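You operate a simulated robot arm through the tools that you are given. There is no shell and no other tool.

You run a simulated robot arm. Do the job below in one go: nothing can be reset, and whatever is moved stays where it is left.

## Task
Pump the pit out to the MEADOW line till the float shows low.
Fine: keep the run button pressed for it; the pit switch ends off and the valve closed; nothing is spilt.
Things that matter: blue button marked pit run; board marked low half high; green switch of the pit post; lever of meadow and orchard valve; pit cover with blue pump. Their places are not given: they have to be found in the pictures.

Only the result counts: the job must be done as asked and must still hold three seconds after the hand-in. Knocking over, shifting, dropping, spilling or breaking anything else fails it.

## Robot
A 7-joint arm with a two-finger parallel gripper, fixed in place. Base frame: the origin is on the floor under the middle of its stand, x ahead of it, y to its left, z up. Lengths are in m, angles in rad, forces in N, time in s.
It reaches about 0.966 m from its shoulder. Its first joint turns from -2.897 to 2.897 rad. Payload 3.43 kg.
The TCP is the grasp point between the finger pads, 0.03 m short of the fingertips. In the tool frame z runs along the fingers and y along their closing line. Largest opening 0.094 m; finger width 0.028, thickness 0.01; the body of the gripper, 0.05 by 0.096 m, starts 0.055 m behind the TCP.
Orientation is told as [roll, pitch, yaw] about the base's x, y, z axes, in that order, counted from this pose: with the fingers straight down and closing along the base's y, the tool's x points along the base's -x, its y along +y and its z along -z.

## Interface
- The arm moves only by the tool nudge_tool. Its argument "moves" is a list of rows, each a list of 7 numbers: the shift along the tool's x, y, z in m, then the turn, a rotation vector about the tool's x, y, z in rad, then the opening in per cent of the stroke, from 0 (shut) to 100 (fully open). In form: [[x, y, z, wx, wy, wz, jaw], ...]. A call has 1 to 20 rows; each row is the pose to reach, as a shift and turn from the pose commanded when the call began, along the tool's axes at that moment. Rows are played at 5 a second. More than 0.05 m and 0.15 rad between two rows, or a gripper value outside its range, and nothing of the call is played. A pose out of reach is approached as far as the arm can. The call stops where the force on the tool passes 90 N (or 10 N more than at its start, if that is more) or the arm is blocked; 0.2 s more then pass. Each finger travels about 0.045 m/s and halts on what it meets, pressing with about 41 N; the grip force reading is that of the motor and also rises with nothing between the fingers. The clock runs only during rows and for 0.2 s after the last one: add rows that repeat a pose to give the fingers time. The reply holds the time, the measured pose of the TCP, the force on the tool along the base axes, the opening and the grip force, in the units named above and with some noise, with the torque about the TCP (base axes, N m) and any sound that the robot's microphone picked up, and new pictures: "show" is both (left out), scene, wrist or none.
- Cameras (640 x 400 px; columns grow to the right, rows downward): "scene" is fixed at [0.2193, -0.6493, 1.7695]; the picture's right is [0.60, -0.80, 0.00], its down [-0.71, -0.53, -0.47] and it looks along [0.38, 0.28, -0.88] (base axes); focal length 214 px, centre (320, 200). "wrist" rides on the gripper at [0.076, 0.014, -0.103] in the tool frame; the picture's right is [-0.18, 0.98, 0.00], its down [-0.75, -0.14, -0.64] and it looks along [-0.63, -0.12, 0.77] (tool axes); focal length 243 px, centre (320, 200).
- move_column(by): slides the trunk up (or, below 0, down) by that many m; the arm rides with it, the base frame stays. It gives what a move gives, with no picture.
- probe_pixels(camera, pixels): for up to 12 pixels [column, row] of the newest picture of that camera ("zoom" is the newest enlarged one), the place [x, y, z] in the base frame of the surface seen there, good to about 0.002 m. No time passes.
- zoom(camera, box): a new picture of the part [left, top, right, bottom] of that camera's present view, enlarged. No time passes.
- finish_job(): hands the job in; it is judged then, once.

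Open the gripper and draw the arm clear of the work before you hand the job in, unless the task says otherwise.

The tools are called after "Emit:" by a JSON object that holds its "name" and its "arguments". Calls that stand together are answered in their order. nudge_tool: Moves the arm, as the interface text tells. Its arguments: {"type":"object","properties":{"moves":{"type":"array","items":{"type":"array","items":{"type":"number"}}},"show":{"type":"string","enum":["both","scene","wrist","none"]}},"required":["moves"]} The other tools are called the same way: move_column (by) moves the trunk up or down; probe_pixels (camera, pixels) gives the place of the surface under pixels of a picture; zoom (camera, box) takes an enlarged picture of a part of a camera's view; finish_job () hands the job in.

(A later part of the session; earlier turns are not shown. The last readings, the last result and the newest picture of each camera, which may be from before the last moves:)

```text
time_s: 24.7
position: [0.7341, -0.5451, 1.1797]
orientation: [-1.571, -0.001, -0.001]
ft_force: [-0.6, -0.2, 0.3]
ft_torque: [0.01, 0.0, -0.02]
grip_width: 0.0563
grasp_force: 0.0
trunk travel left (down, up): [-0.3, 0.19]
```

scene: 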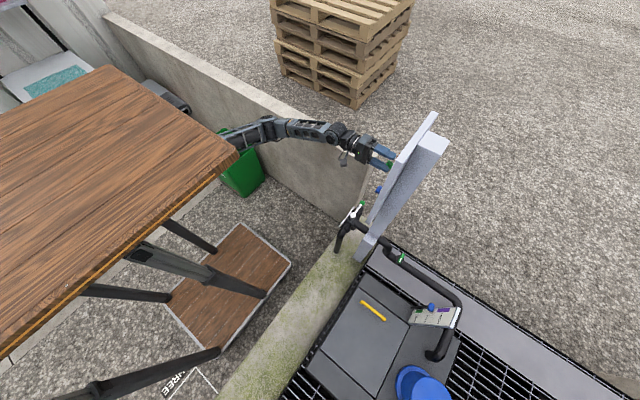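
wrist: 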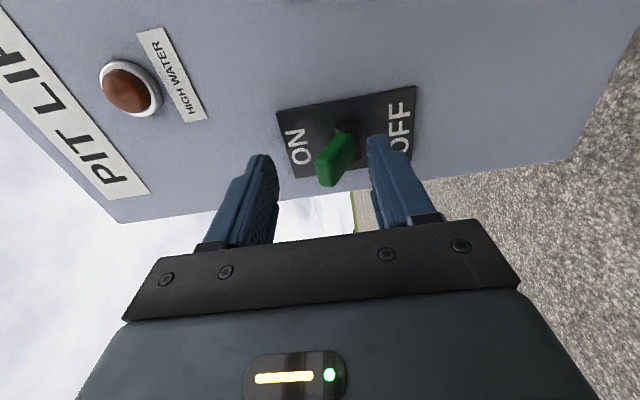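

The switch holds at ON (toggle at (335,160)). I withdraw, shift across to face the button at about (0.627,·,1.165), and shut the jaws.

Emit:
{"name": "nudge_tool", "arguments": {"moves": [[0, 0, -0.045, 0, 0, 0, 60], [0, 0, -0.09, 0, 0, 0, 60], [0, 0, -0.12, 0, 0, 0, 60], [0.04, 0.005, -0.12, 0, 0, 0, 30], [0.08, 0.01, -0.12, 0, 0, 0, 0], [0.107, 0.015, -0.12, 0, 0, 0, 0], [0.107, 0.015, -0.12, 0, 0, 0, 0], [0.107, 0.015, -0.12, 0, 0, 0, 0], [0.107, 0.015, -0.12, 0, 0, 0, 0]]}}

Emit:
{"name": "zoom", "arguments": {"camera": "scene", "box": [400, 290, 480, 340]}}

```text
time_s: 26.7
position: [0.6277, -0.4251, 1.1653]
orientation: [-1.57, 0.0, -0.001]
ft_force: [-0.8, 0.1, -0.1]
ft_torque: [0.02, 0.03, 0.0]
grip_width: 0.0003
grasp_force: 33.0
trunk travel left (down, up): [-0.3, 0.19]
```

scene: 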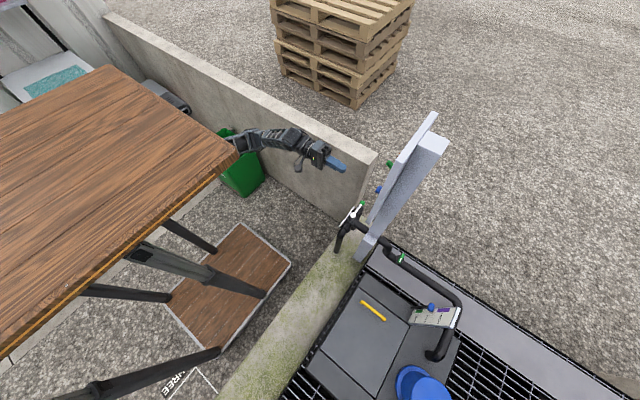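
wrist: 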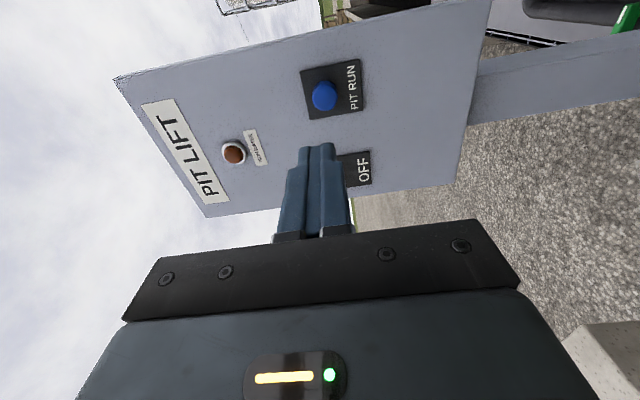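

```text
8.00 times, centred on (440, 315) of scene
```

zoom: 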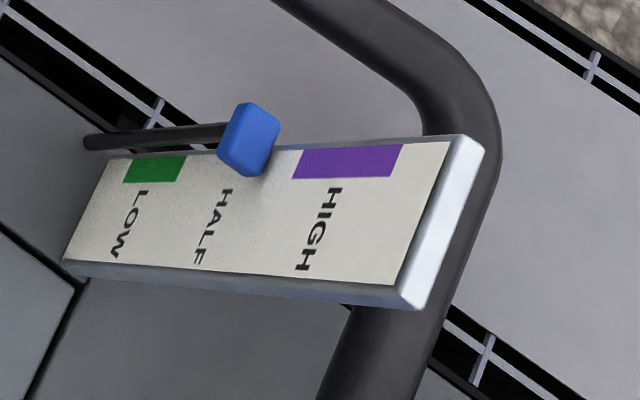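

The float pointer stands just above HALF. I zoom in on the button at (323,96) to find its centre exactly.

Emit:
{"name": "probe_pixels", "arguments": {"camera": "wrist", "pixels": [[323, 96], [313, 96], [334, 96], [323, 84], [323, 108], [305, 68], [358, 60], [364, 112], [310, 118], [345, 85]]}}

Emit:
{"name": "zoom", "arguments": {"camera": "wrist", "box": [275, 50, 385, 130]}}

```text
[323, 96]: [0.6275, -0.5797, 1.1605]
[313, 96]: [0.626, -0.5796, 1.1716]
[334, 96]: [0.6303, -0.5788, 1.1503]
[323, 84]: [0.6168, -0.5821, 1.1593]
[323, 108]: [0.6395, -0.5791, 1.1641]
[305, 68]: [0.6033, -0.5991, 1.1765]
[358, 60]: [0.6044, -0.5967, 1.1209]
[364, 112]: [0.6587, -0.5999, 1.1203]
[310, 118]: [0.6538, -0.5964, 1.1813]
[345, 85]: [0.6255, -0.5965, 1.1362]
```

```text
5.00 times, centred on (330, 90) of wrist
```

zoom: 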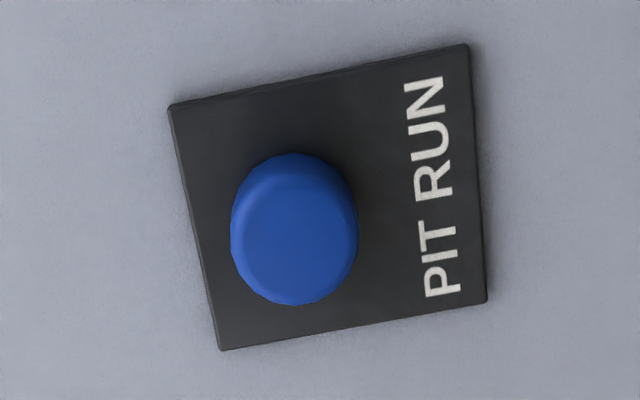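

The button's centre is at about (0.630,-0.579,1.162), standing 17 mm off its plate. I advance the shut fingertips to a few mm before it.

Emit:
{"name": "nudge_tool", "arguments": {"moves": [[-0.002, 0.003, 0.04, 0, 0, 0, 0], [-0.002, 0.003, 0.08, 0, 0, 0, 0], [-0.002, 0.003, 0.105, 0, 0, 0, 0], [-0.002, 0.003, 0.118, 0, 0, 0, 0], [-0.002, 0.003, 0.118, 0, 0, 0, 0]]}}

```text
time_s: 27.9
position: [0.6306, -0.5441, 1.1621]
orientation: [-1.573, 0.002, 0.0]
ft_force: [-0.8, -0.2, -0.1]
ft_torque: [0.02, 0.01, -0.04]
grip_width: 0.0
grasp_force: 32.7
trunk travel left (down, up): [-0.3, 0.19]
```

scene: 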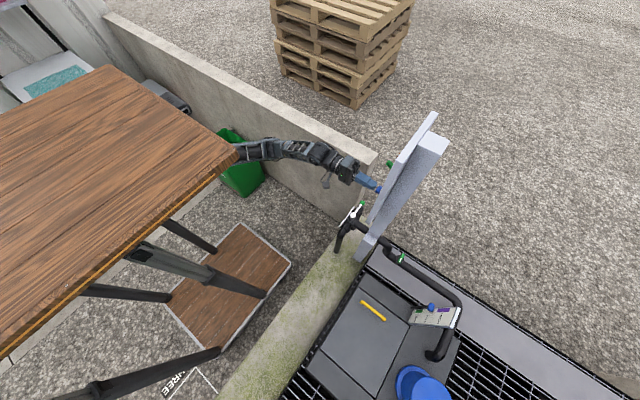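
wrist: 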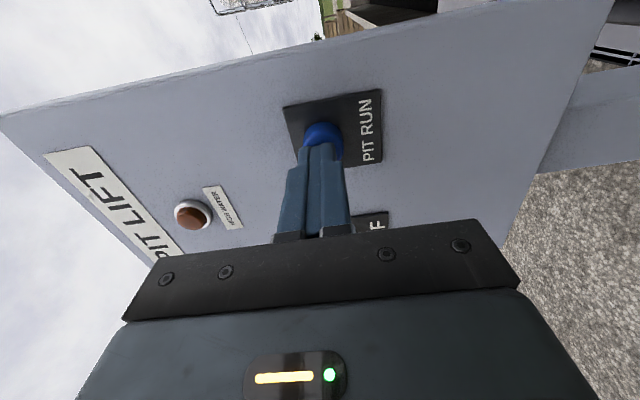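

The fingertips are squarely before the button with no contact yet. I press it in by small steps, watching the force and listening.

Emit:
{"name": "nudge_tool", "arguments": {"moves": [[0, 0, 0.004, 0, 0, 0, 0], [0, 0, 0.006, 0, 0, 0, 0], [0, 0, 0.008, 0, 0, 0, 0], [0, 0, 0.01, 0, 0, 0, 0]]}}

Emit:
{"name": "zoom", "arguments": {"camera": "scene", "box": [400, 290, 480, 340]}}

```text
time_s: 28.9
position: [0.6301, -0.5523, 1.1622]
orientation: [-1.571, 0.0, 0.0]
ft_force: [0.5, 0.5, -0.3]
ft_torque: [-0.02, -0.04, 0.01]
grip_width: 0.0001
grasp_force: 32.8
trunk travel left (down, up): [-0.3, 0.19]
```

scene: 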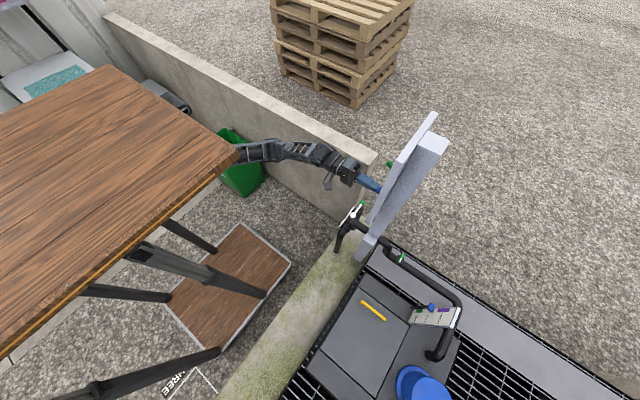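
wrist: 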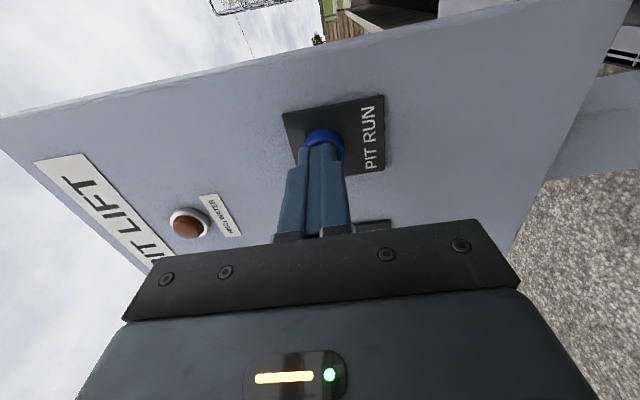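

```text
8.00 times, centred on (440, 315) of scene
```

zoom: 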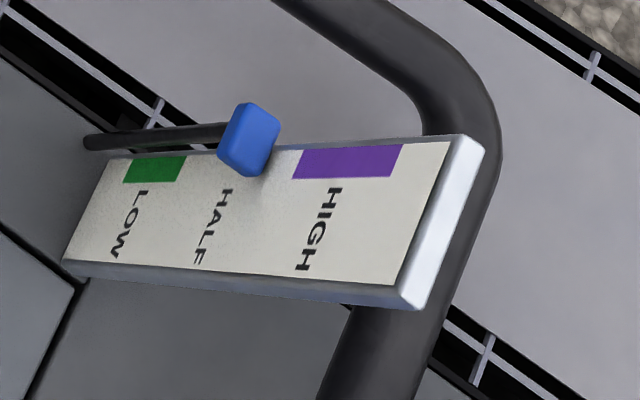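

Force is still near zero at tips y≈-0.582. I press on in 2 mm steps.

Emit:
{"name": "nudge_tool", "arguments": {"moves": [[0, 0, 0.002, 0, 0, 0, 0], [0, 0, 0.004, 0, 0, 0, 0], [0, 0, 0.006, 0, 0, 0, 0]]}}

Emit:
{"name": "zoom", "arguments": {"camera": "scene", "box": [400, 290, 480, 340]}}

```text
time_s: 29.7
position: [0.63, -0.5593, 1.1623]
orientation: [-1.571, 0.002, 0.0]
ft_force: [-2.6, 8.5, 0.9]
ft_torque: [-0.04, -0.03, -0.08]
grip_width: 0.0
grasp_force: 33.2
trunk travel left (down, up): [-0.3, 0.19]
heard: click
```

scene: 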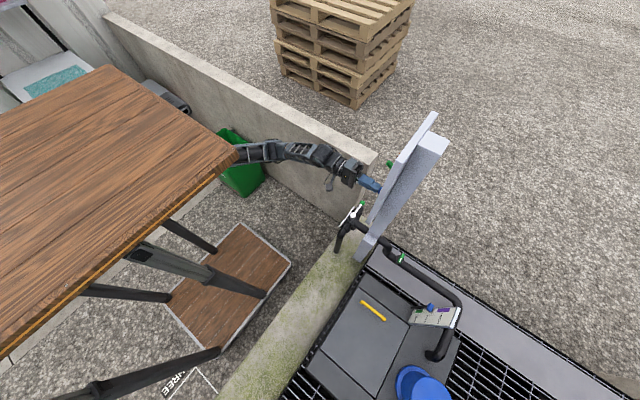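
wrist: 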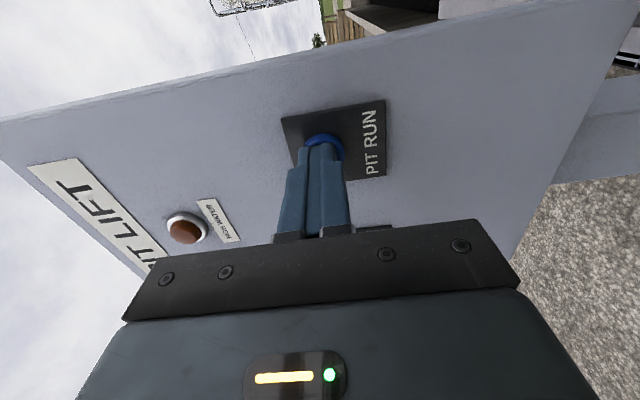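

```text
8.00 times, centred on (440, 315) of scene
```

zoom: 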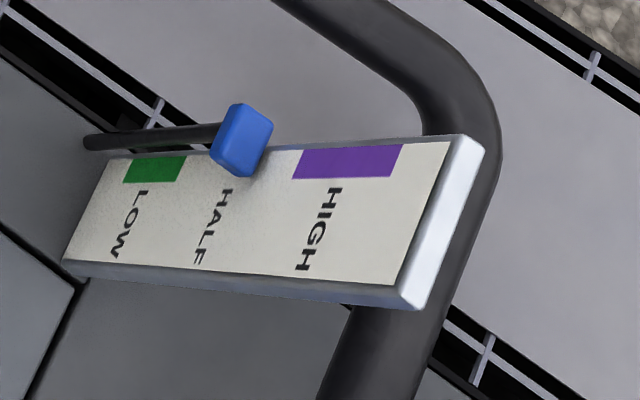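

A click, 8.5 N, and the float pointer has begun to move down. I hold the button, 1 mm deeper for margin, for about 1 s and read the board again.

Emit:
{"name": "nudge_tool", "arguments": {"moves": [[0, 0, 0.001, 0, 0, 0, 0], [0, 0, 0.001, 0, 0, 0, 0], [0, 0, 0.001, 0, 0, 0, 0], [0, 0, 0.001, 0, 0, 0, 0]], "show": "scene"}}

Emit:
{"name": "zoom", "arguments": {"camera": "scene", "box": [400, 290, 480, 340]}}

```text
time_s: 30.7
position: [0.6299, -0.5597, 1.1632]
orientation: [-1.571, 0.002, 0.0]
ft_force: [-4.3, 12.8, 4.5]
ft_torque: [-0.12, 0.0, -0.16]
grip_width: 0.0001
grasp_force: 33.2
trunk travel left (down, up): [-0.3, 0.19]
```

scene: 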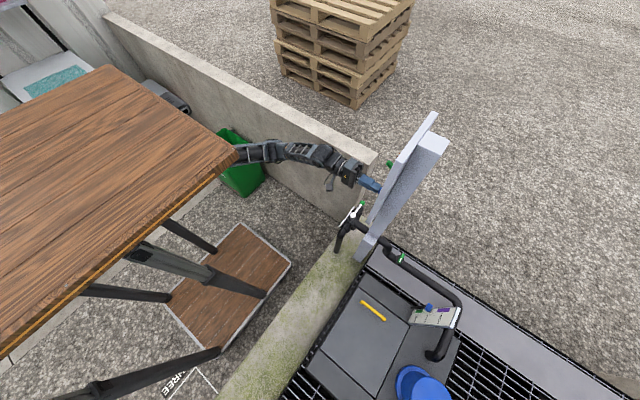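

```text
8.00 times, centred on (440, 315) of scene
```

zoom: 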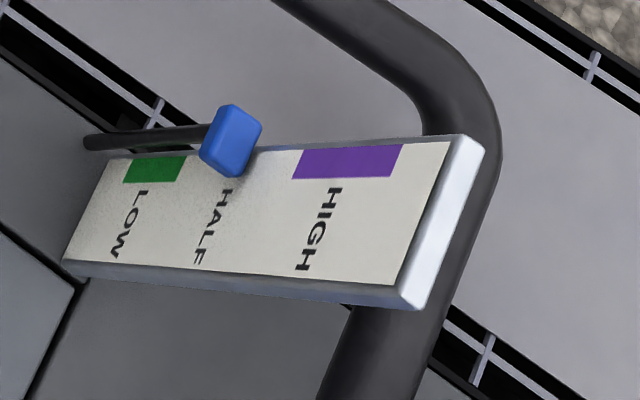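

The pointer moves about 12 zoom-px per second (now 231; LOW's green spans 123–187). I check the valve and pipes for leaks before holding on.

Emit:
{"name": "zoom", "arguments": {"camera": "scene", "box": [310, 170, 470, 280]}}

```text
3.64 times, centred on (390, 225) of scene
```

zoom: 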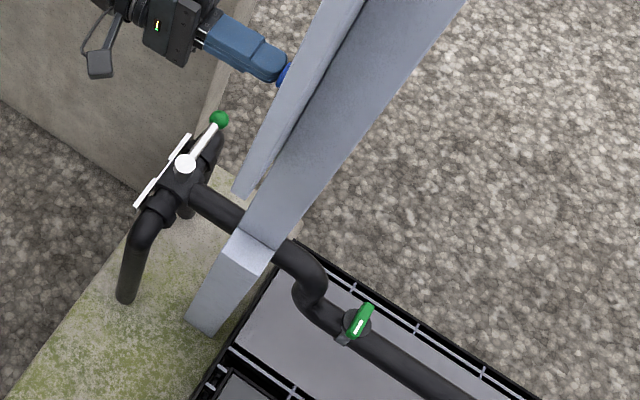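

No leak is seen anywhere and the lever stands at MEADOW. I hold the button for about 2.4 s more.

Emit:
{"name": "nudge_tool", "arguments": {"moves": [[0, 0, 0, 0, 0, 0, 0], [0, 0, 0, 0, 0, 0, 0], [0, 0, 0, 0, 0, 0, 0], [0, 0, 0, 0, 0, 0, 0], [0, 0, 0, 0, 0, 0, 0], [0, 0, 0, 0, 0, 0, 0], [0, 0, 0, 0, 0, 0, 0], [0, 0, 0, 0, 0, 0, 0], [0, 0, 0, 0, 0, 0, 0], [0, 0, 0, 0, 0, 0, 0], [0, 0, 0, 0, 0, 0, 0]], "show": "scene"}}

Emit:
{"name": "zoom", "arguments": {"camera": "scene", "box": [400, 290, 480, 340]}}

```text
time_s: 33.1
position: [0.629, -0.5598, 1.1628]
orientation: [-1.57, 0.0, 0.0]
ft_force: [-1.4, 12.7, 3.5]
ft_torque: [-0.09, 0.03, -0.08]
grip_width: 0.0002
grasp_force: 33.1
trunk travel left (down, up): [-0.3, 0.19]
```

scene: 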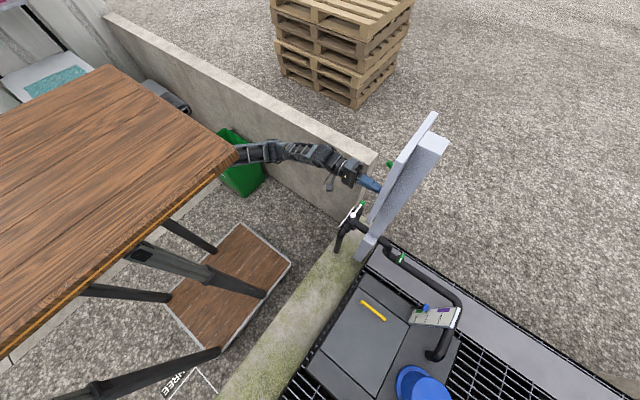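

```text
8.00 times, centred on (440, 315) of scene
```

zoom: 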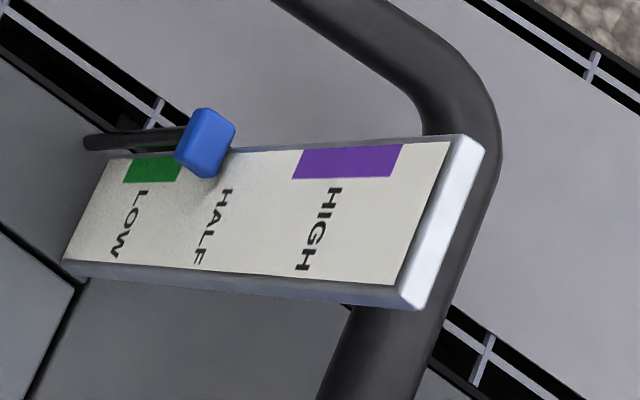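

The pointer is at 205 now. Since it stands off the board, I probe its true height against the height of the LOW mark.

Emit:
{"name": "probe_pixels", "arguments": {"camera": "zoom", "pixels": [[205, 120], [190, 135], [195, 165], [215, 168], [222, 150], [128, 175], [155, 172], [178, 172], [300, 168], [385, 165], [150, 210], [225, 215]]}}

```text
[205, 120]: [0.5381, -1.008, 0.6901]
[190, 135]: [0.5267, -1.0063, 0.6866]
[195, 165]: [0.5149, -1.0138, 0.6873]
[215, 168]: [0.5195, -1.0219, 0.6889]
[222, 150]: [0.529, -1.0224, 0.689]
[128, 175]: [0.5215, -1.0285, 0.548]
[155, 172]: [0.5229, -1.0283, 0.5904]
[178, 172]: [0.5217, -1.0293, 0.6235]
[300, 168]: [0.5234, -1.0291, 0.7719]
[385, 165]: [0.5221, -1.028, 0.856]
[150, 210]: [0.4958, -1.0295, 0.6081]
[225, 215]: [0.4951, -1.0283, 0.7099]
```

In height, LOW's green runs from about z 0.545 to 0.63 and the pointer's top is at 0.689, falling about 0.015 m/s. I hold for 3 s more and probe again.

Emit:
{"name": "nudge_tool", "arguments": {"moves": [[0, 0, 0, 0, 0, 0, 0], [0, 0, 0, 0, 0, 0, 0], [0, 0, 0, 0, 0, 0, 0], [0, 0, 0, 0, 0, 0, 0], [0, 0, 0, 0, 0, 0, 0], [0, 0, 0, 0, 0, 0, 0], [0, 0, 0, 0, 0, 0, 0], [0, 0, 0, 0, 0, 0, 0], [0, 0, 0, 0, 0, 0, 0], [0, 0, 0, 0, 0, 0, 0], [0, 0, 0, 0, 0, 0, 0], [0, 0, 0, 0, 0, 0, 0], [0, 0, 0, 0, 0, 0, 0], [0, 0, 0, 0, 0, 0, 0]], "show": "scene"}}

Emit:
{"name": "zoom", "arguments": {"camera": "scene", "box": [400, 290, 480, 340]}}

```text
time_s: 36.1
position: [0.6302, -0.5601, 1.1611]
orientation: [-1.571, 0.0, -0.001]
ft_force: [-0.5, 12.9, 2.2]
ft_torque: [-0.05, 0.03, -0.02]
grip_width: 0.0
grasp_force: 33.5
trunk travel left (down, up): [-0.3, 0.19]
```

scene: 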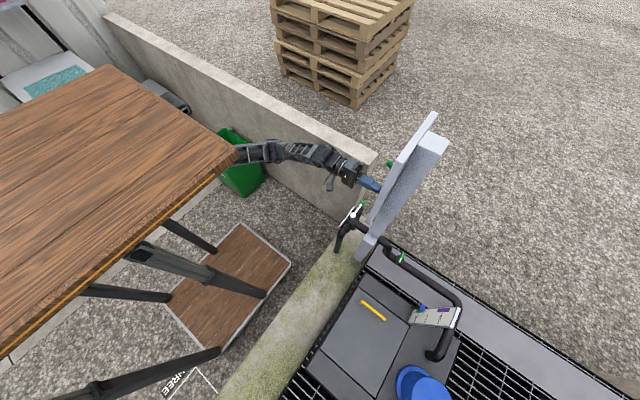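

```text
8.00 times, centred on (440, 315) of scene
```

zoom: 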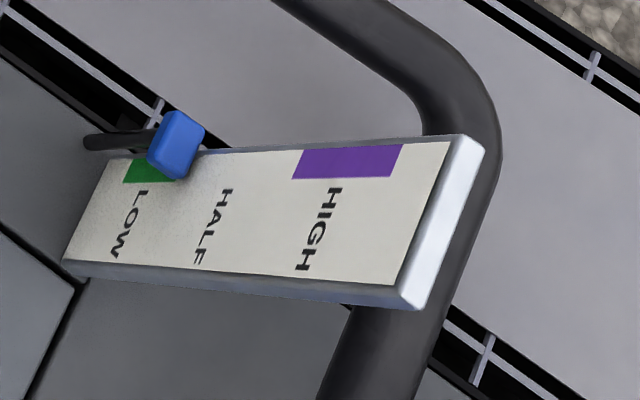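

The pointer's edge now overlaps the green LOW mark in the picture; I probe its true height again.

Emit:
{"name": "probe_pixels", "arguments": {"camera": "zoom", "pixels": [[178, 120], [165, 140], [170, 165], [185, 170], [192, 150], [175, 145], [130, 172], [145, 172]]}}

```text
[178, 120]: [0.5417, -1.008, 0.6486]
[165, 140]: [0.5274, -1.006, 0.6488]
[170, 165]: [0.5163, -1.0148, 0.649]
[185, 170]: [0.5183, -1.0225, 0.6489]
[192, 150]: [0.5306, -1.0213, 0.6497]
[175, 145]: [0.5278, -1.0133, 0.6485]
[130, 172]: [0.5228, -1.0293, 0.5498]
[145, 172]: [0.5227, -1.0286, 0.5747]
```

The top is at 0.649, falling 0.0133 m/s; mid-LOW needs about 0.60. I hold 2.2 s more and check.

Emit:
{"name": "nudge_tool", "arguments": {"moves": [[0, 0, 0, 0, 0, 0, 0], [0, 0, 0, 0, 0, 0, 0], [0, 0, 0, 0, 0, 0, 0], [0, 0, 0, 0, 0, 0, 0], [0, 0, 0, 0, 0, 0, 0], [0, 0, 0, 0, 0, 0, 0], [0, 0, 0, 0, 0, 0, 0], [0, 0, 0, 0, 0, 0, 0], [0, 0, 0, 0, 0, 0, 0], [0, 0, 0, 0, 0, 0, 0]], "show": "scene"}}

Emit:
{"name": "zoom", "arguments": {"camera": "scene", "box": [400, 290, 480, 340]}}

```text
time_s: 38.3
position: [0.629, -0.5594, 1.1618]
orientation: [-1.57, 0.0, 0.0]
ft_force: [-0.5, 13.3, 0.0]
ft_torque: [-0.02, 0.03, -0.02]
grip_width: 0.0
grasp_force: 33.0
trunk travel left (down, up): [-0.3, 0.19]
```

scene: 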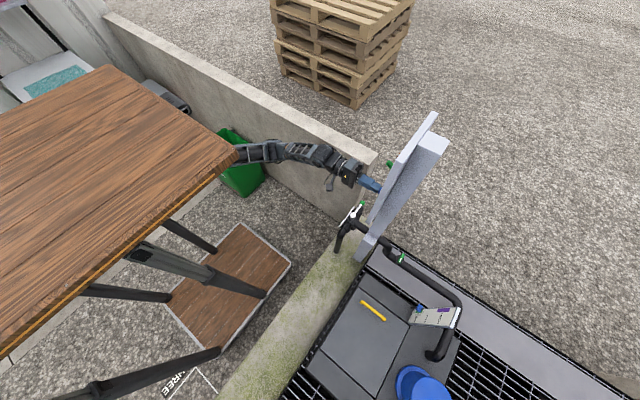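

```text
8.00 times, centred on (440, 315) of scene
```

zoom: 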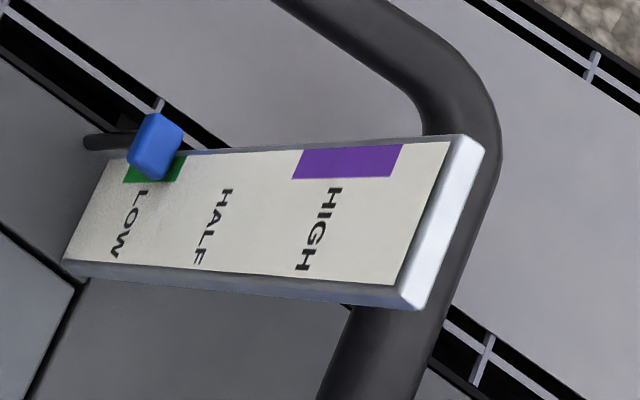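

The pointer now stands in front of the LOW mark; I probe its height to decide on how long to hold on.

Emit:
{"name": "probe_pixels", "arguments": {"camera": "zoom", "pixels": [[155, 125], [145, 145], [150, 165], [163, 170], [170, 150], [175, 172], [185, 160], [183, 175]]}}

Emit:
{"name": "zoom", "arguments": {"camera": "scene", "box": [405, 300, 437, 325]}}

```text
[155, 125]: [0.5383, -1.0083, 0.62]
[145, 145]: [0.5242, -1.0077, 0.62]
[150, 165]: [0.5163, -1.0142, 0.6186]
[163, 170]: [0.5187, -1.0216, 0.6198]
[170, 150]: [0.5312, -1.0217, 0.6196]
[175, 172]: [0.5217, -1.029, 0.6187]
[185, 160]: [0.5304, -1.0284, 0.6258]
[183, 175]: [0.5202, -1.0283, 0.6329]
```

```text
16.00 times, centred on (421, 312) of scene
```

zoom: 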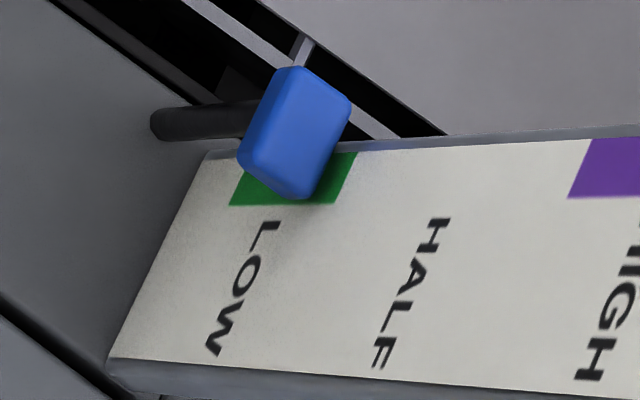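

The top is at 0.620, already within LOW (0.545–0.632) but in its upper part. I hold for 1.2 s more to reach the middle of the mark.

Emit:
{"name": "nudge_tool", "arguments": {"moves": [[0, 0, 0, 0, 0, 0, 0], [0, 0, 0, 0, 0, 0, 0], [0, 0, 0, 0, 0, 0, 0], [0, 0, 0, 0, 0, 0, 0], [0, 0, 0, 0, 0, 0, 0]], "show": "scene"}}

Emit:
{"name": "zoom", "arguments": {"camera": "scene", "box": [405, 300, 437, 325]}}

Emit:
{"name": "probe_pixels", "arguments": {"camera": "scene", "pixels": [[418, 308], [417, 310], [419, 306]]}}

```text
time_s: 39.5
position: [0.6296, -0.559, 1.1622]
orientation: [-1.571, -0.001, 0.001]
ft_force: [-0.4, 14.0, -0.3]
ft_torque: [-0.02, -0.01, -0.05]
grip_width: 0.0
grasp_force: 33.6
trunk travel left (down, up): [-0.3, 0.19]
```

scene: 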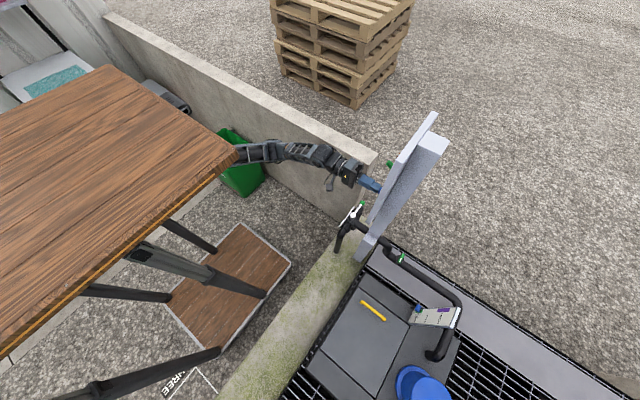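

```text
16.00 times, centred on (421, 312) of scene
```

zoom: 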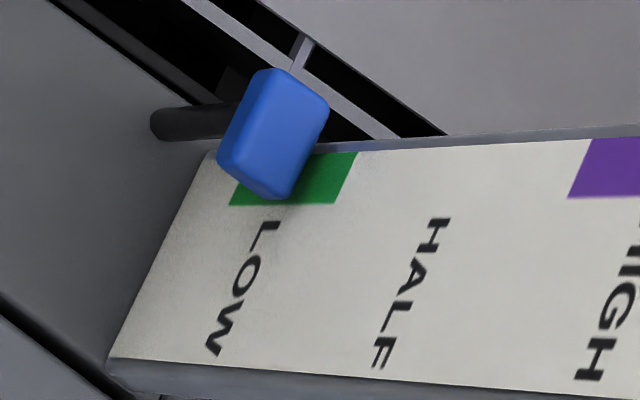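

```text
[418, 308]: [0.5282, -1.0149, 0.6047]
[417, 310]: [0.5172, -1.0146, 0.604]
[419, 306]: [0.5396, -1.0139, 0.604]
```

The pointer's top is at 0.604, so its middle is close to the middle of LOW. I release the button now and draw back.

Emit:
{"name": "nudge_tool", "arguments": {"moves": [[0, 0, -0.03, 0, 0, 0, 0], [0, 0, -0.07, 0, 0, 0, 0], [0, 0, -0.11, 0, 0, 0, 0], [0, 0, -0.14, 0, 0, 0, 0], [0, 0, -0.14, 0, 0, 0, 0]]}}

Emit:
{"name": "zoom", "arguments": {"camera": "scene", "box": [405, 300, 437, 325]}}

Emit:
{"name": "probe_pixels", "arguments": {"camera": "scene", "pixels": [[418, 308], [417, 310], [419, 306]]}}

```text
time_s: 40.7
position: [0.63, -0.4186, 1.1609]
orientation: [-1.569, 0.001, -0.001]
ft_force: [0.1, 0.1, -0.3]
ft_torque: [-0.01, 0.04, 0.02]
grip_width: 0.0
grasp_force: 33.2
trunk travel left (down, up): [-0.3, 0.19]
```

scene: 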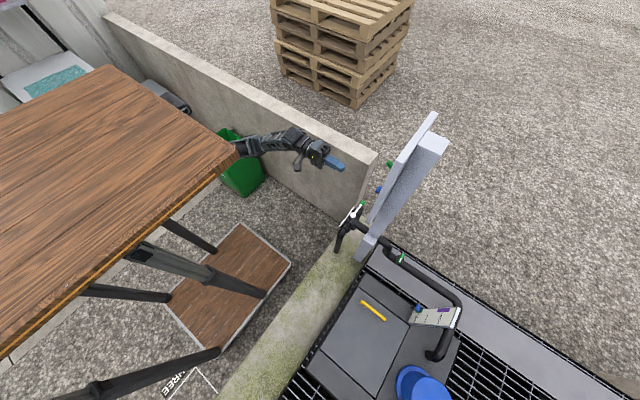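
wrist: 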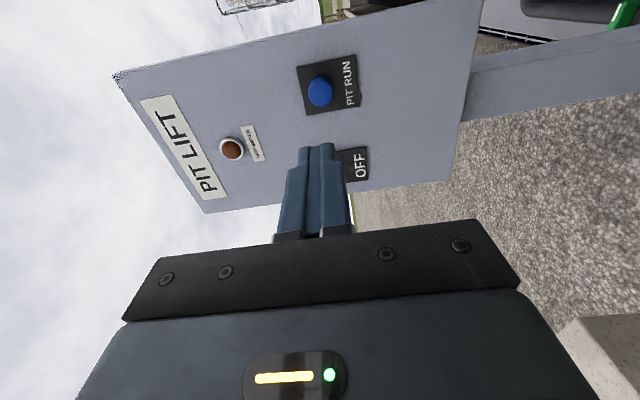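

```text
16.00 times, centred on (421, 312) of scene
```

zoom: 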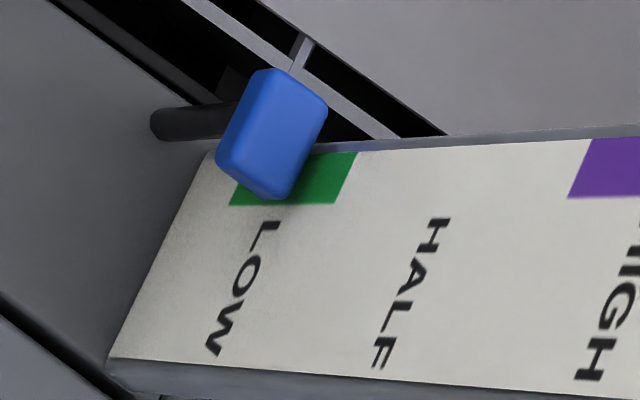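

```text
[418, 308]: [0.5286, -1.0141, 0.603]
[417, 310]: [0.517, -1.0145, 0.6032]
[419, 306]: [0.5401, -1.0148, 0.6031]
```

The float stays at LOW (top 0.603) with the button out. I shift across in front of the switch with jaws at 60%, then advance to straddle the toggle at TCP (0.734,-0.545,1.180) as before.

Emit:
{"name": "nudge_tool", "arguments": {"moves": [[-0.035, -0.006, 0, 0, 0, 0, 20], [-0.07, -0.012, 0, 0, 0, 0, 40], [-0.104, -0.0187, 0, 0, 0, 0, 60], [-0.104, -0.0187, 0, 0, 0, 0, 60], [-0.104, -0.0187, 0, 0, 0, 0, 60], [-0.104, -0.0187, 0.04, 0, 0, 0, 60], [-0.104, -0.0187, 0.08, 0, 0, 0, 60], [-0.104, -0.0187, 0.11, 0, 0, 0, 60], [-0.104, -0.0187, 0.1265, 0, 0, 0, 60], [-0.104, -0.0187, 0.1265, 0, 0, 0, 60]]}}

```text
time_s: 42.9
position: [0.7334, -0.5453, 1.18]
orientation: [-1.57, 0.001, -0.001]
ft_force: [-0.3, -0.4, -1.0]
ft_torque: [0.0, 0.01, 0.0]
grip_width: 0.0561
grasp_force: 0.1
trunk travel left (down, up): [-0.3, 0.19]
```

scene: 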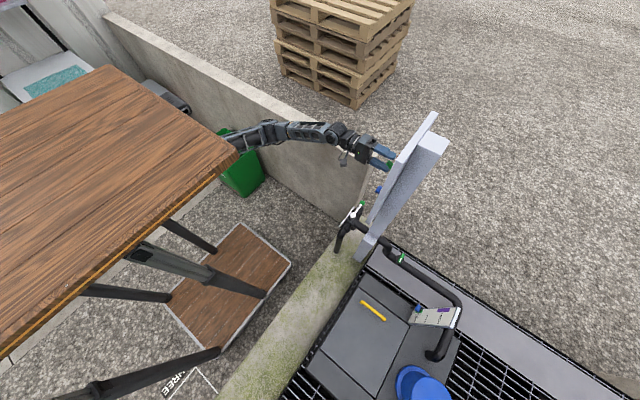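
wrist: 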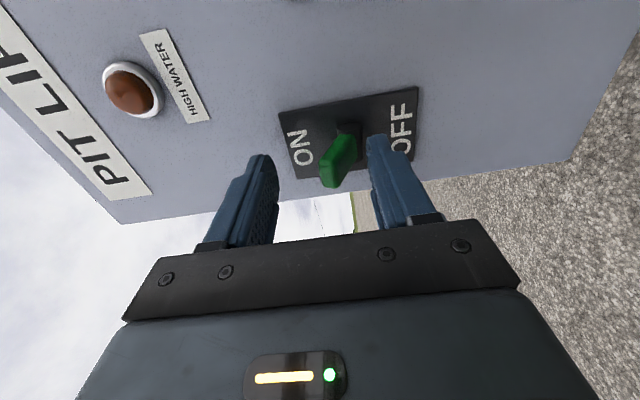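

The ON toggle is between the fingers at (340,160). I move down (tool +y) about 50 mm so that the upper finger carries it to OFF.

Emit:
{"name": "nudge_tool", "arguments": {"moves": [[0, 0.012, 0, 0, 0, 0, 60], [0, 0.024, 0, 0, 0, 0, 60], [0, 0.034, 0, 0, 0, 0, 60], [0, 0.042, 0, 0, 0, 0, 60], [0, 0.048, 0, 0, 0, 0, 60], [0, 0.052, 0, 0, 0, 0, 60]]}}

```text
time_s: 44.3
position: [0.7347, -0.5452, 1.1287]
orientation: [-1.571, 0.001, 0.0]
ft_force: [0.8, -0.3, 4.4]
ft_torque: [-0.23, 0.04, 0.03]
grip_width: 0.0596
grasp_force: 3.2
trunk travel left (down, up): [-0.3, 0.19]
```

scene: 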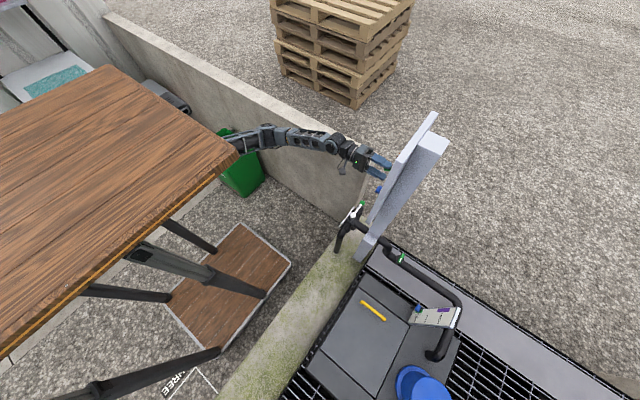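
wrist: 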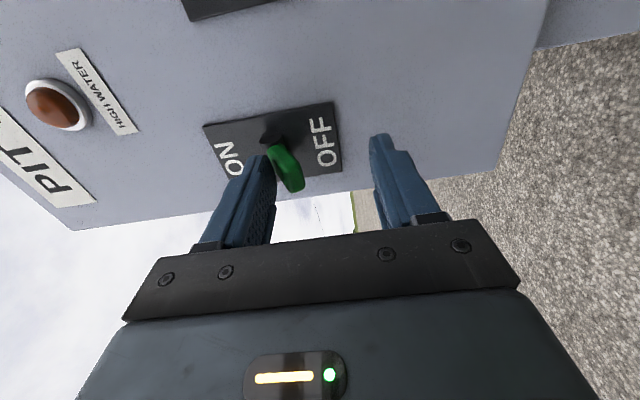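

The toggle has tilted to OFF with 4 N on the finger. I push 5 mm more to be sure of the stop, then ease back up and check that it stays.

Emit:
{"name": "nudge_tool", "arguments": {"moves": [[0, 0.003, 0, 0, 0, 0, 60], [0, 0.005, 0, 0, 0, 0, 60], [0, -0.006, 0, 0, 0, 0, 60], [0, -0.016, 0, 0, 0, 0, 60], [0, -0.016, 0, 0, 0, 0, 60]]}}

Emit:
{"name": "zoom", "arguments": {"camera": "wrist", "box": [220, 80, 420, 210]}}

```text
time_s: 45.5
position: [0.7339, -0.5456, 1.1451]
orientation: [-1.568, 0.0, -0.002]
ft_force: [0.7, 0.3, 0.2]
ft_torque: [-0.01, 0.01, 0.01]
grip_width: 0.0564
grasp_force: 0.1
trunk travel left (down, up): [-0.3, 0.19]
```

scene: 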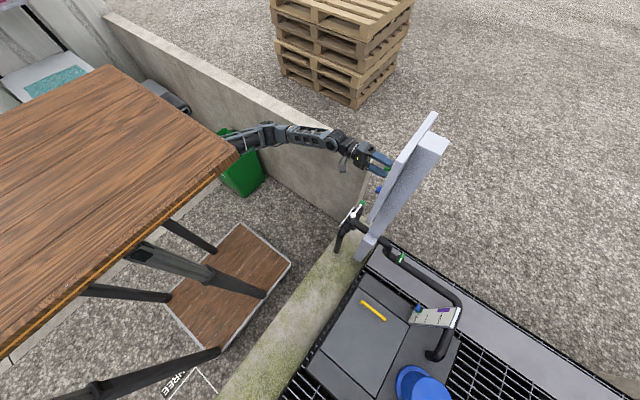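
wrist: 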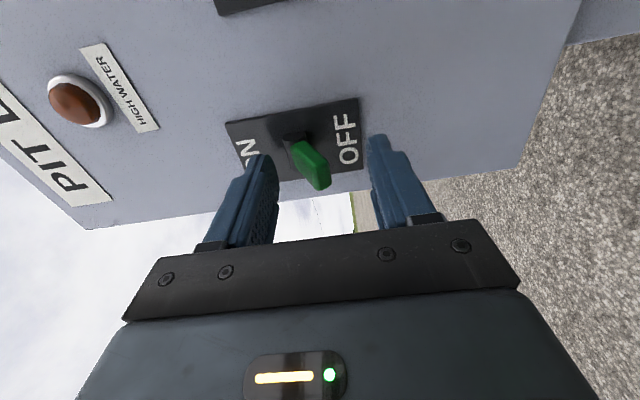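

```text
3.08 times, centred on (320, 145) of wrist
```

zoom: 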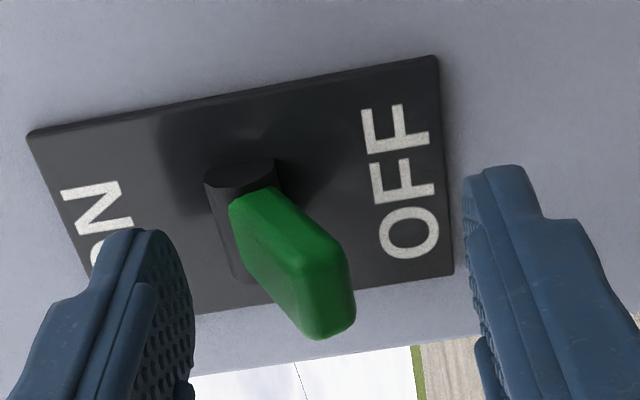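

The switch rests at OFF. I withdraw from the panel to y≈-0.36 and turn the fingers back down, the reverse of the way in.

Emit:
{"name": "nudge_tool", "arguments": {"moves": [[0, 0, -0.048, 0, 0, 0, 60], [0, 0, -0.095, 0, 0, 0, 60], [0, 0, -0.142, 0, 0, 0, 60], [0, 0, -0.185, 0, 0, 0, 60], [0, 0, -0.185, -0.143, 0, 0, 60], [0, 0, -0.185, -0.286, 0, 0, 60], [0, 0, -0.185, -0.429, 0, 0, 60], [0, 0, -0.185, -0.572, 0, 0, 60], [0, 0, -0.185, -0.715, 0, 0, 60], [0, 0, -0.185, -0.858, 0, 0, 60], [0, 0, -0.185, -1.0, 0, 0, 60], [0, 0, -0.185, -1.143, 0, 0, 60], [0, 0, -0.185, -1.286, 0, 0, 60], [0, 0, -0.185, -1.429, 0, 0, 60], [0, 0, -0.185, -1.5708, 0, 0, 60], [0, 0, -0.185, -1.5708, 0, 0, 60]]}}

Emit:
{"name": "zoom", "arguments": {"camera": "scene", "box": [405, 300, 437, 325]}}

Emit:
{"name": "probe_pixels", "arguments": {"camera": "scene", "pixels": [[418, 308], [417, 310], [419, 306]]}}

```text
time_s: 48.9
position: [0.7342, -0.3615, 1.1446]
orientation: [0.002, 0.0, 0.0]
ft_force: [-0.1, 0.4, 0.3]
ft_torque: [0.0, -0.02, 0.01]
grip_width: 0.0562
grasp_force: 0.1
trunk travel left (down, up): [-0.3, 0.19]
```

scene: 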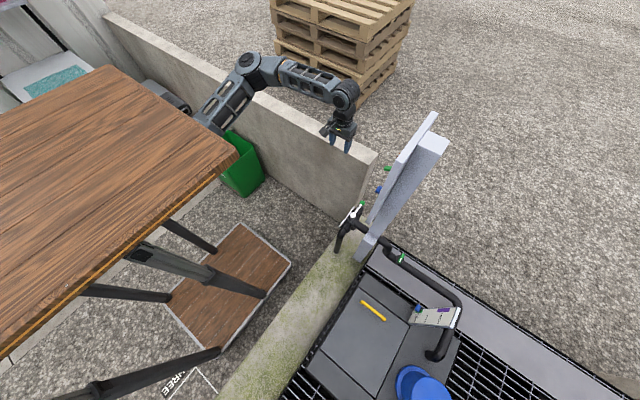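
wrist: 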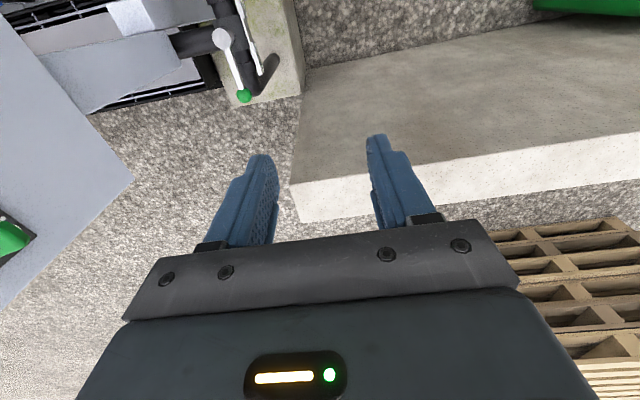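

```text
16.00 times, centred on (421, 312) of scene
```

zoom: 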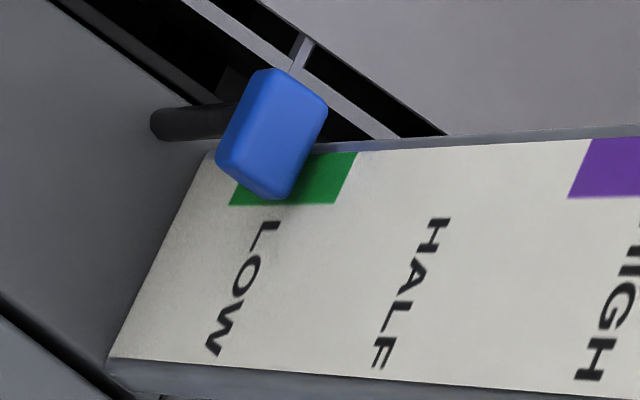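

```text
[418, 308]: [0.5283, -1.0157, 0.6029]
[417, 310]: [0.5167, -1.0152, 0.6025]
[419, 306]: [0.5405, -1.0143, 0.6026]
```

The float holds steady at LOW (0.603). I lower the trunk by 0.15 m again for the valve.

Emit:
{"name": "move_column", "arguments": {"by": -0.15}}

```text
time_s: 50.7
position: [0.7335, -0.361, 0.9969]
orientation: [-0.002, -0.001, 0.001]
ft_force: [-0.8, 0.3, 0.4]
ft_torque: [0.0, -0.01, -0.03]
grip_width: 0.0565
grasp_force: 0.0
trunk travel left (down, up): [-0.15, 0.34]
```

I bring the tool down to (0.772,-0.376,0.866), the spot used on the way out, jaws 70% open.

Emit:
{"name": "nudge_tool", "arguments": {"moves": [[-0.01, -0.004, 0.035, 0, 0, 0, 70], [-0.02, -0.008, 0.07, 0, 0, 0, 70], [-0.03, -0.012, 0.105, 0, 0, 0, 70], [-0.0385, -0.015, 0.131, 0, 0, 0, 70], [-0.0385, -0.015, 0.131, 0, 0, 0, 70]]}}

```text
time_s: 51.9
position: [0.7695, -0.3774, 0.8637]
orientation: [0.0, 0.0, -0.001]
ft_force: [0.2, 1.0, -0.8]
ft_torque: [0.04, 0.02, -0.01]
grip_width: 0.0657
grasp_force: 0.1
trunk travel left (down, up): [-0.15, 0.34]
```

scene: 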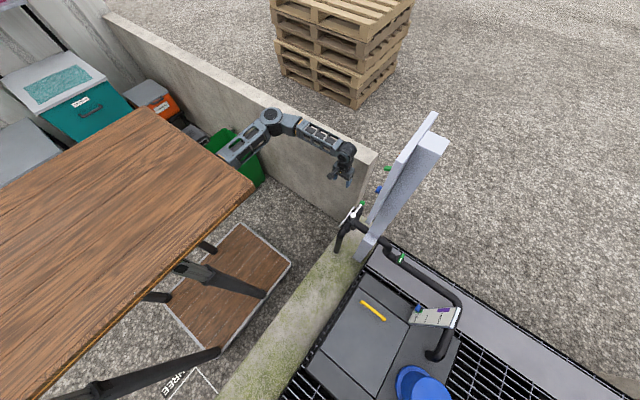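
wrist: 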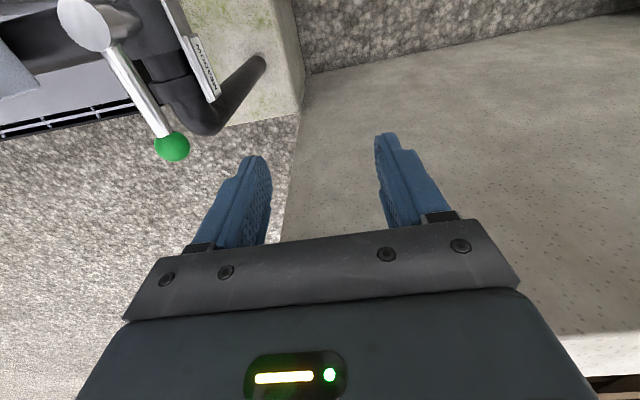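

I probe the knob at (173,147) and hub at (86,25) again for the exact lever position.

Emit:
{"name": "probe_pixels", "arguments": {"camera": "wrist", "pixels": [[173, 147], [160, 150], [186, 145], [172, 137], [175, 157], [86, 25], [110, 55], [140, 95]]}}

```text
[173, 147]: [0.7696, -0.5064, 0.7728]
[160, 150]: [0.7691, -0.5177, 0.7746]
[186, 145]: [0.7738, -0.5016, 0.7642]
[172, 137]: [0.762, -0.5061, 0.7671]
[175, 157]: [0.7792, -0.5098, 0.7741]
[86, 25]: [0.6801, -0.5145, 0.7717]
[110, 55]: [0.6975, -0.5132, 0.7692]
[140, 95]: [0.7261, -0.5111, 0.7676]
```

The knob's centre is at about (0.772,-0.511,0.763). I move over it and come down around it with jaws 70% open, then narrow to 32%.

Emit:
{"name": "nudge_tool", "arguments": {"moves": [[-0.001, -0.045, 0.006, 0, 0, 0, 70], [-0.001, -0.09, 0.013, 0, 0, 0, 70], [-0.001, -0.135, 0.02, 0, 0, 0, 70], [-0.001, -0.135, 0.02, 0, 0, 0, 70], [-0.001, -0.135, 0.06, 0, 0, 0, 70], [-0.001, -0.135, 0.097, 0, 0, 0, 70], [-0.001, -0.135, 0.097, 0, 0, 0, 70]]}}

```text
time_s: 53.5
position: [0.7725, -0.5125, 0.7662]
orientation: [0.001, 0.001, 0.0]
ft_force: [-0.2, -0.4, 0.6]
ft_torque: [0.0, 0.03, 0.01]
grip_width: 0.0658
grasp_force: 0.2
trunk travel left (down, up): [-0.15, 0.34]
```

scene: 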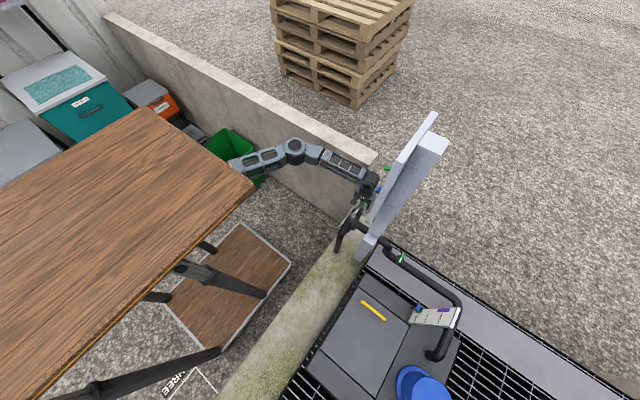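
wrist: 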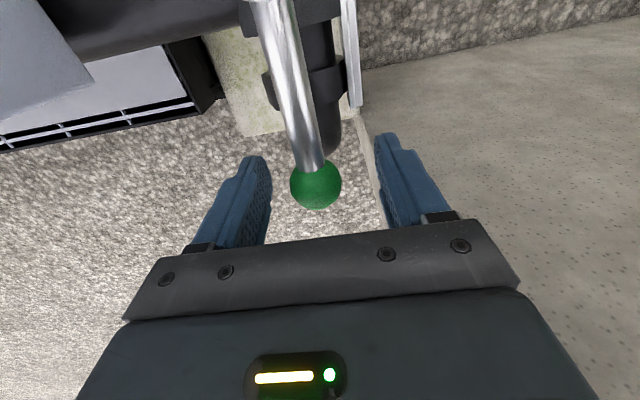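

The knob is between the fingers. I narrow the jaws to 29% (about 0.027 m), a snug straddle.

Emit:
{"name": "nudge_tool", "arguments": {"moves": [[0, 0, 0, 0, 0, 0, 29], [0, 0, 0, 0, 0, 0, 29], [0, 0, 0, 0, 0, 0, 29], [0, 0, 0, 0, 0, 0, 29]], "show": "wrist"}}

```text
time_s: 54.5
position: [0.7721, -0.5122, 0.7667]
orientation: [-0.001, -0.001, 0.001]
ft_force: [0.5, -0.4, -1.4]
ft_torque: [-0.08, -0.17, 0.03]
grip_width: 0.0289
grasp_force: 44.0
trunk travel left (down, up): [-0.15, 0.34]
```

wrist: 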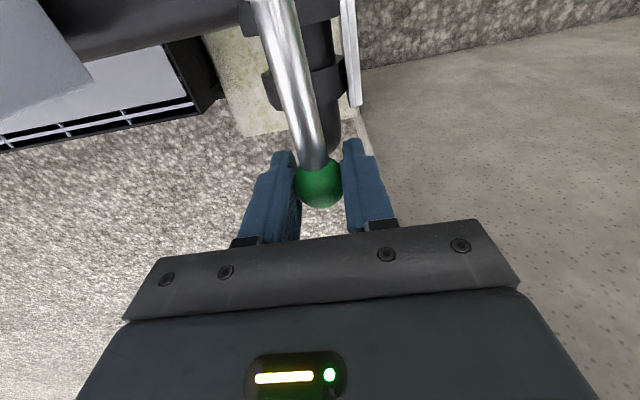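

The ball is 0.029 m across and was lightly gripped; I ease the jaws to 32% and swing the lever back along its arc toward the centre, first by 0.78 rad.

Emit:
{"name": "nudge_tool", "arguments": {"moves": [[0, 0, 0, 0, 0, 0, 32], [0.0008, 0.0121, 0, 0, 0, -0.13, 32], [0.0031, 0.024, 0, 0, 0, -0.26, 32], [0.007, 0.0354, 0, 0, 0, -0.39, 32], [0.0123, 0.0463, 0, 0, 0, -0.52, 32], [0.019, 0.0564, 0, 0, 0, -0.65, 32], [0.0269, 0.0655, 0, 0, 0, -0.78, 32]]}}

```text
time_s: 56.1
position: [0.7464, -0.4462, 0.7679]
orientation: [0.0, 0.0, 0.783]
ft_force: [-0.2, -0.4, -0.5]
ft_torque: [-0.01, -0.02, 0.0]
grip_width: 0.03
grasp_force: 0.1
trunk travel left (down, up): [-0.15, 0.34]
```

scene: 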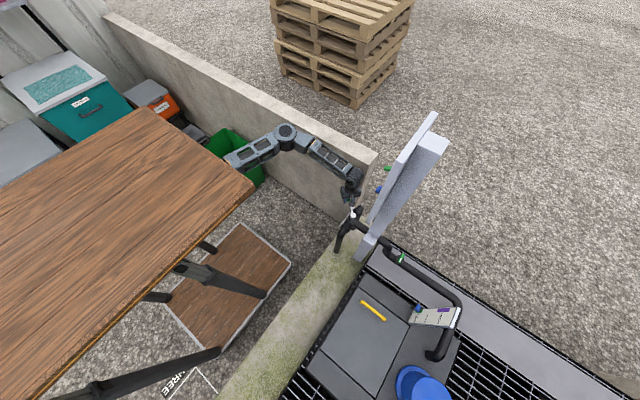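
wrist: 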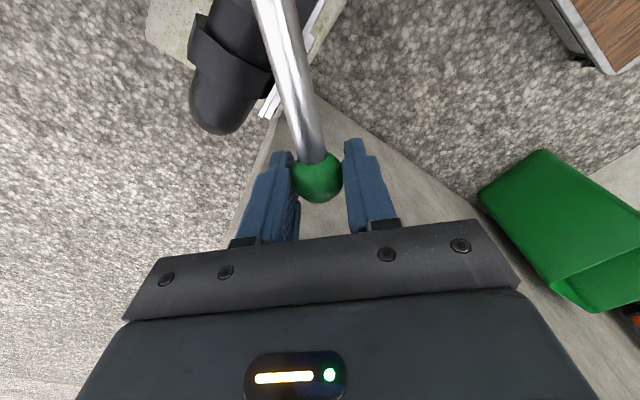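

The lever follows at about 45°. I bring it back by another 0.75 rad, just short of centre, then measure.

Emit:
{"name": "nudge_tool", "arguments": {"moves": [[0.0008, 0.0121, 0, 0, 0, -0.13, 32], [0.0031, 0.024, 0, 0, 0, -0.26, 32], [0.007, 0.0354, 0, 0, 0, -0.39, 32], [0.0123, 0.0463, 0, 0, 0, -0.52, 32], [0.019, 0.0564, 0, 0, 0, -0.65, 32], [0.025, 0.0635, 0, 0, 0, -0.75, 32]]}}

```text
time_s: 57.5
position: [0.6821, -0.419, 0.7675]
orientation: [0.0, 0.001, 1.531]
ft_force: [-0.1, 0.6, 0.5]
ft_torque: [-0.01, 0.0, 0.0]
grip_width: 0.0305
grasp_force: 0.1
trunk travel left (down, up): [-0.15, 0.34]
```

scene: 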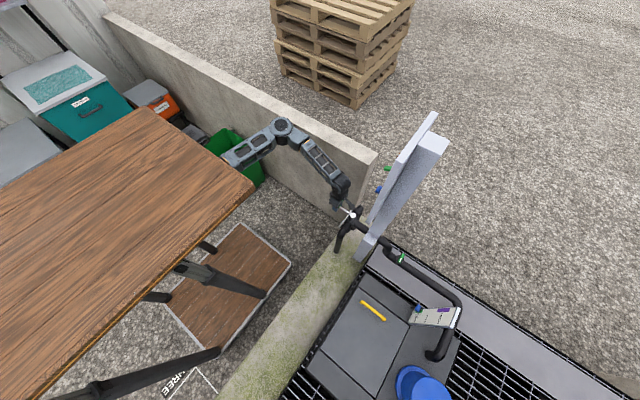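
wrist: 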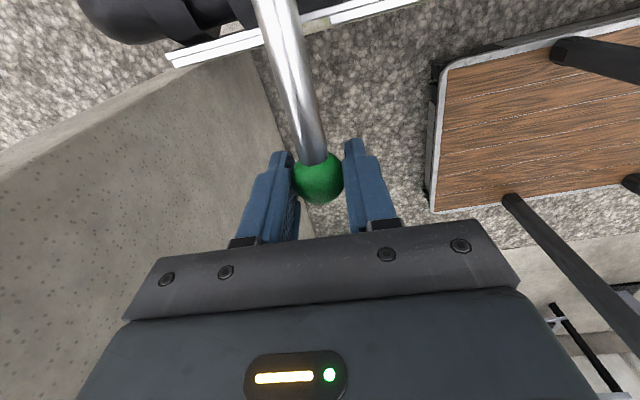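

It is about 0.04 rad short of centre. I add that last bit and compare with the first closed view.

Emit:
{"name": "nudge_tool", "arguments": {"moves": [[0, 0.0018, 0, 0, 0, -0.02, 32], [0.0001, 0.0036, 0, 0, 0, -0.04, 32], [0.0001, 0.0036, 0, 0, 0, -0.04, 32]], "show": "wrist"}}

Emit:
{"name": "probe_pixels", "arguments": {"camera": "wrist", "pixels": [[280, 20], [290, 60], [300, 100], [308, 130], [320, 178], [285, 40]]}}

```text
time_s: 58.3
position: [0.6787, -0.4183, 0.7662]
orientation: [-0.001, 0.001, 1.57]
ft_force: [0.6, -0.3, 0.0]
ft_torque: [0.05, -0.02, -0.02]
grip_width: 0.03
grasp_force: 0.2
trunk travel left (down, up): [-0.15, 0.34]
```

wrist: 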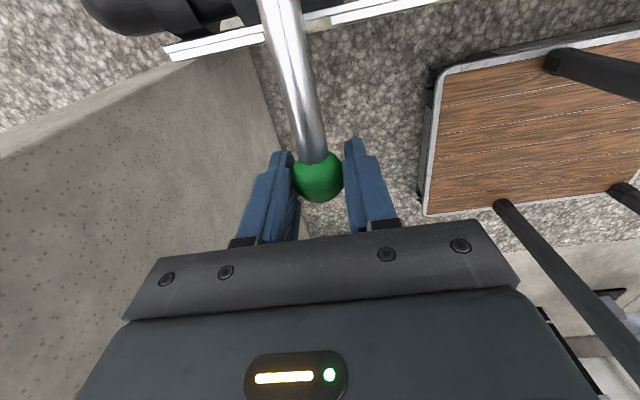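

```text
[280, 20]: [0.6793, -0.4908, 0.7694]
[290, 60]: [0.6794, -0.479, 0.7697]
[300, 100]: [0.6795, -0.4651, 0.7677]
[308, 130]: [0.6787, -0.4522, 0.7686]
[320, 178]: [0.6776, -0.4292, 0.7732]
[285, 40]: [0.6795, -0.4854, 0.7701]
```

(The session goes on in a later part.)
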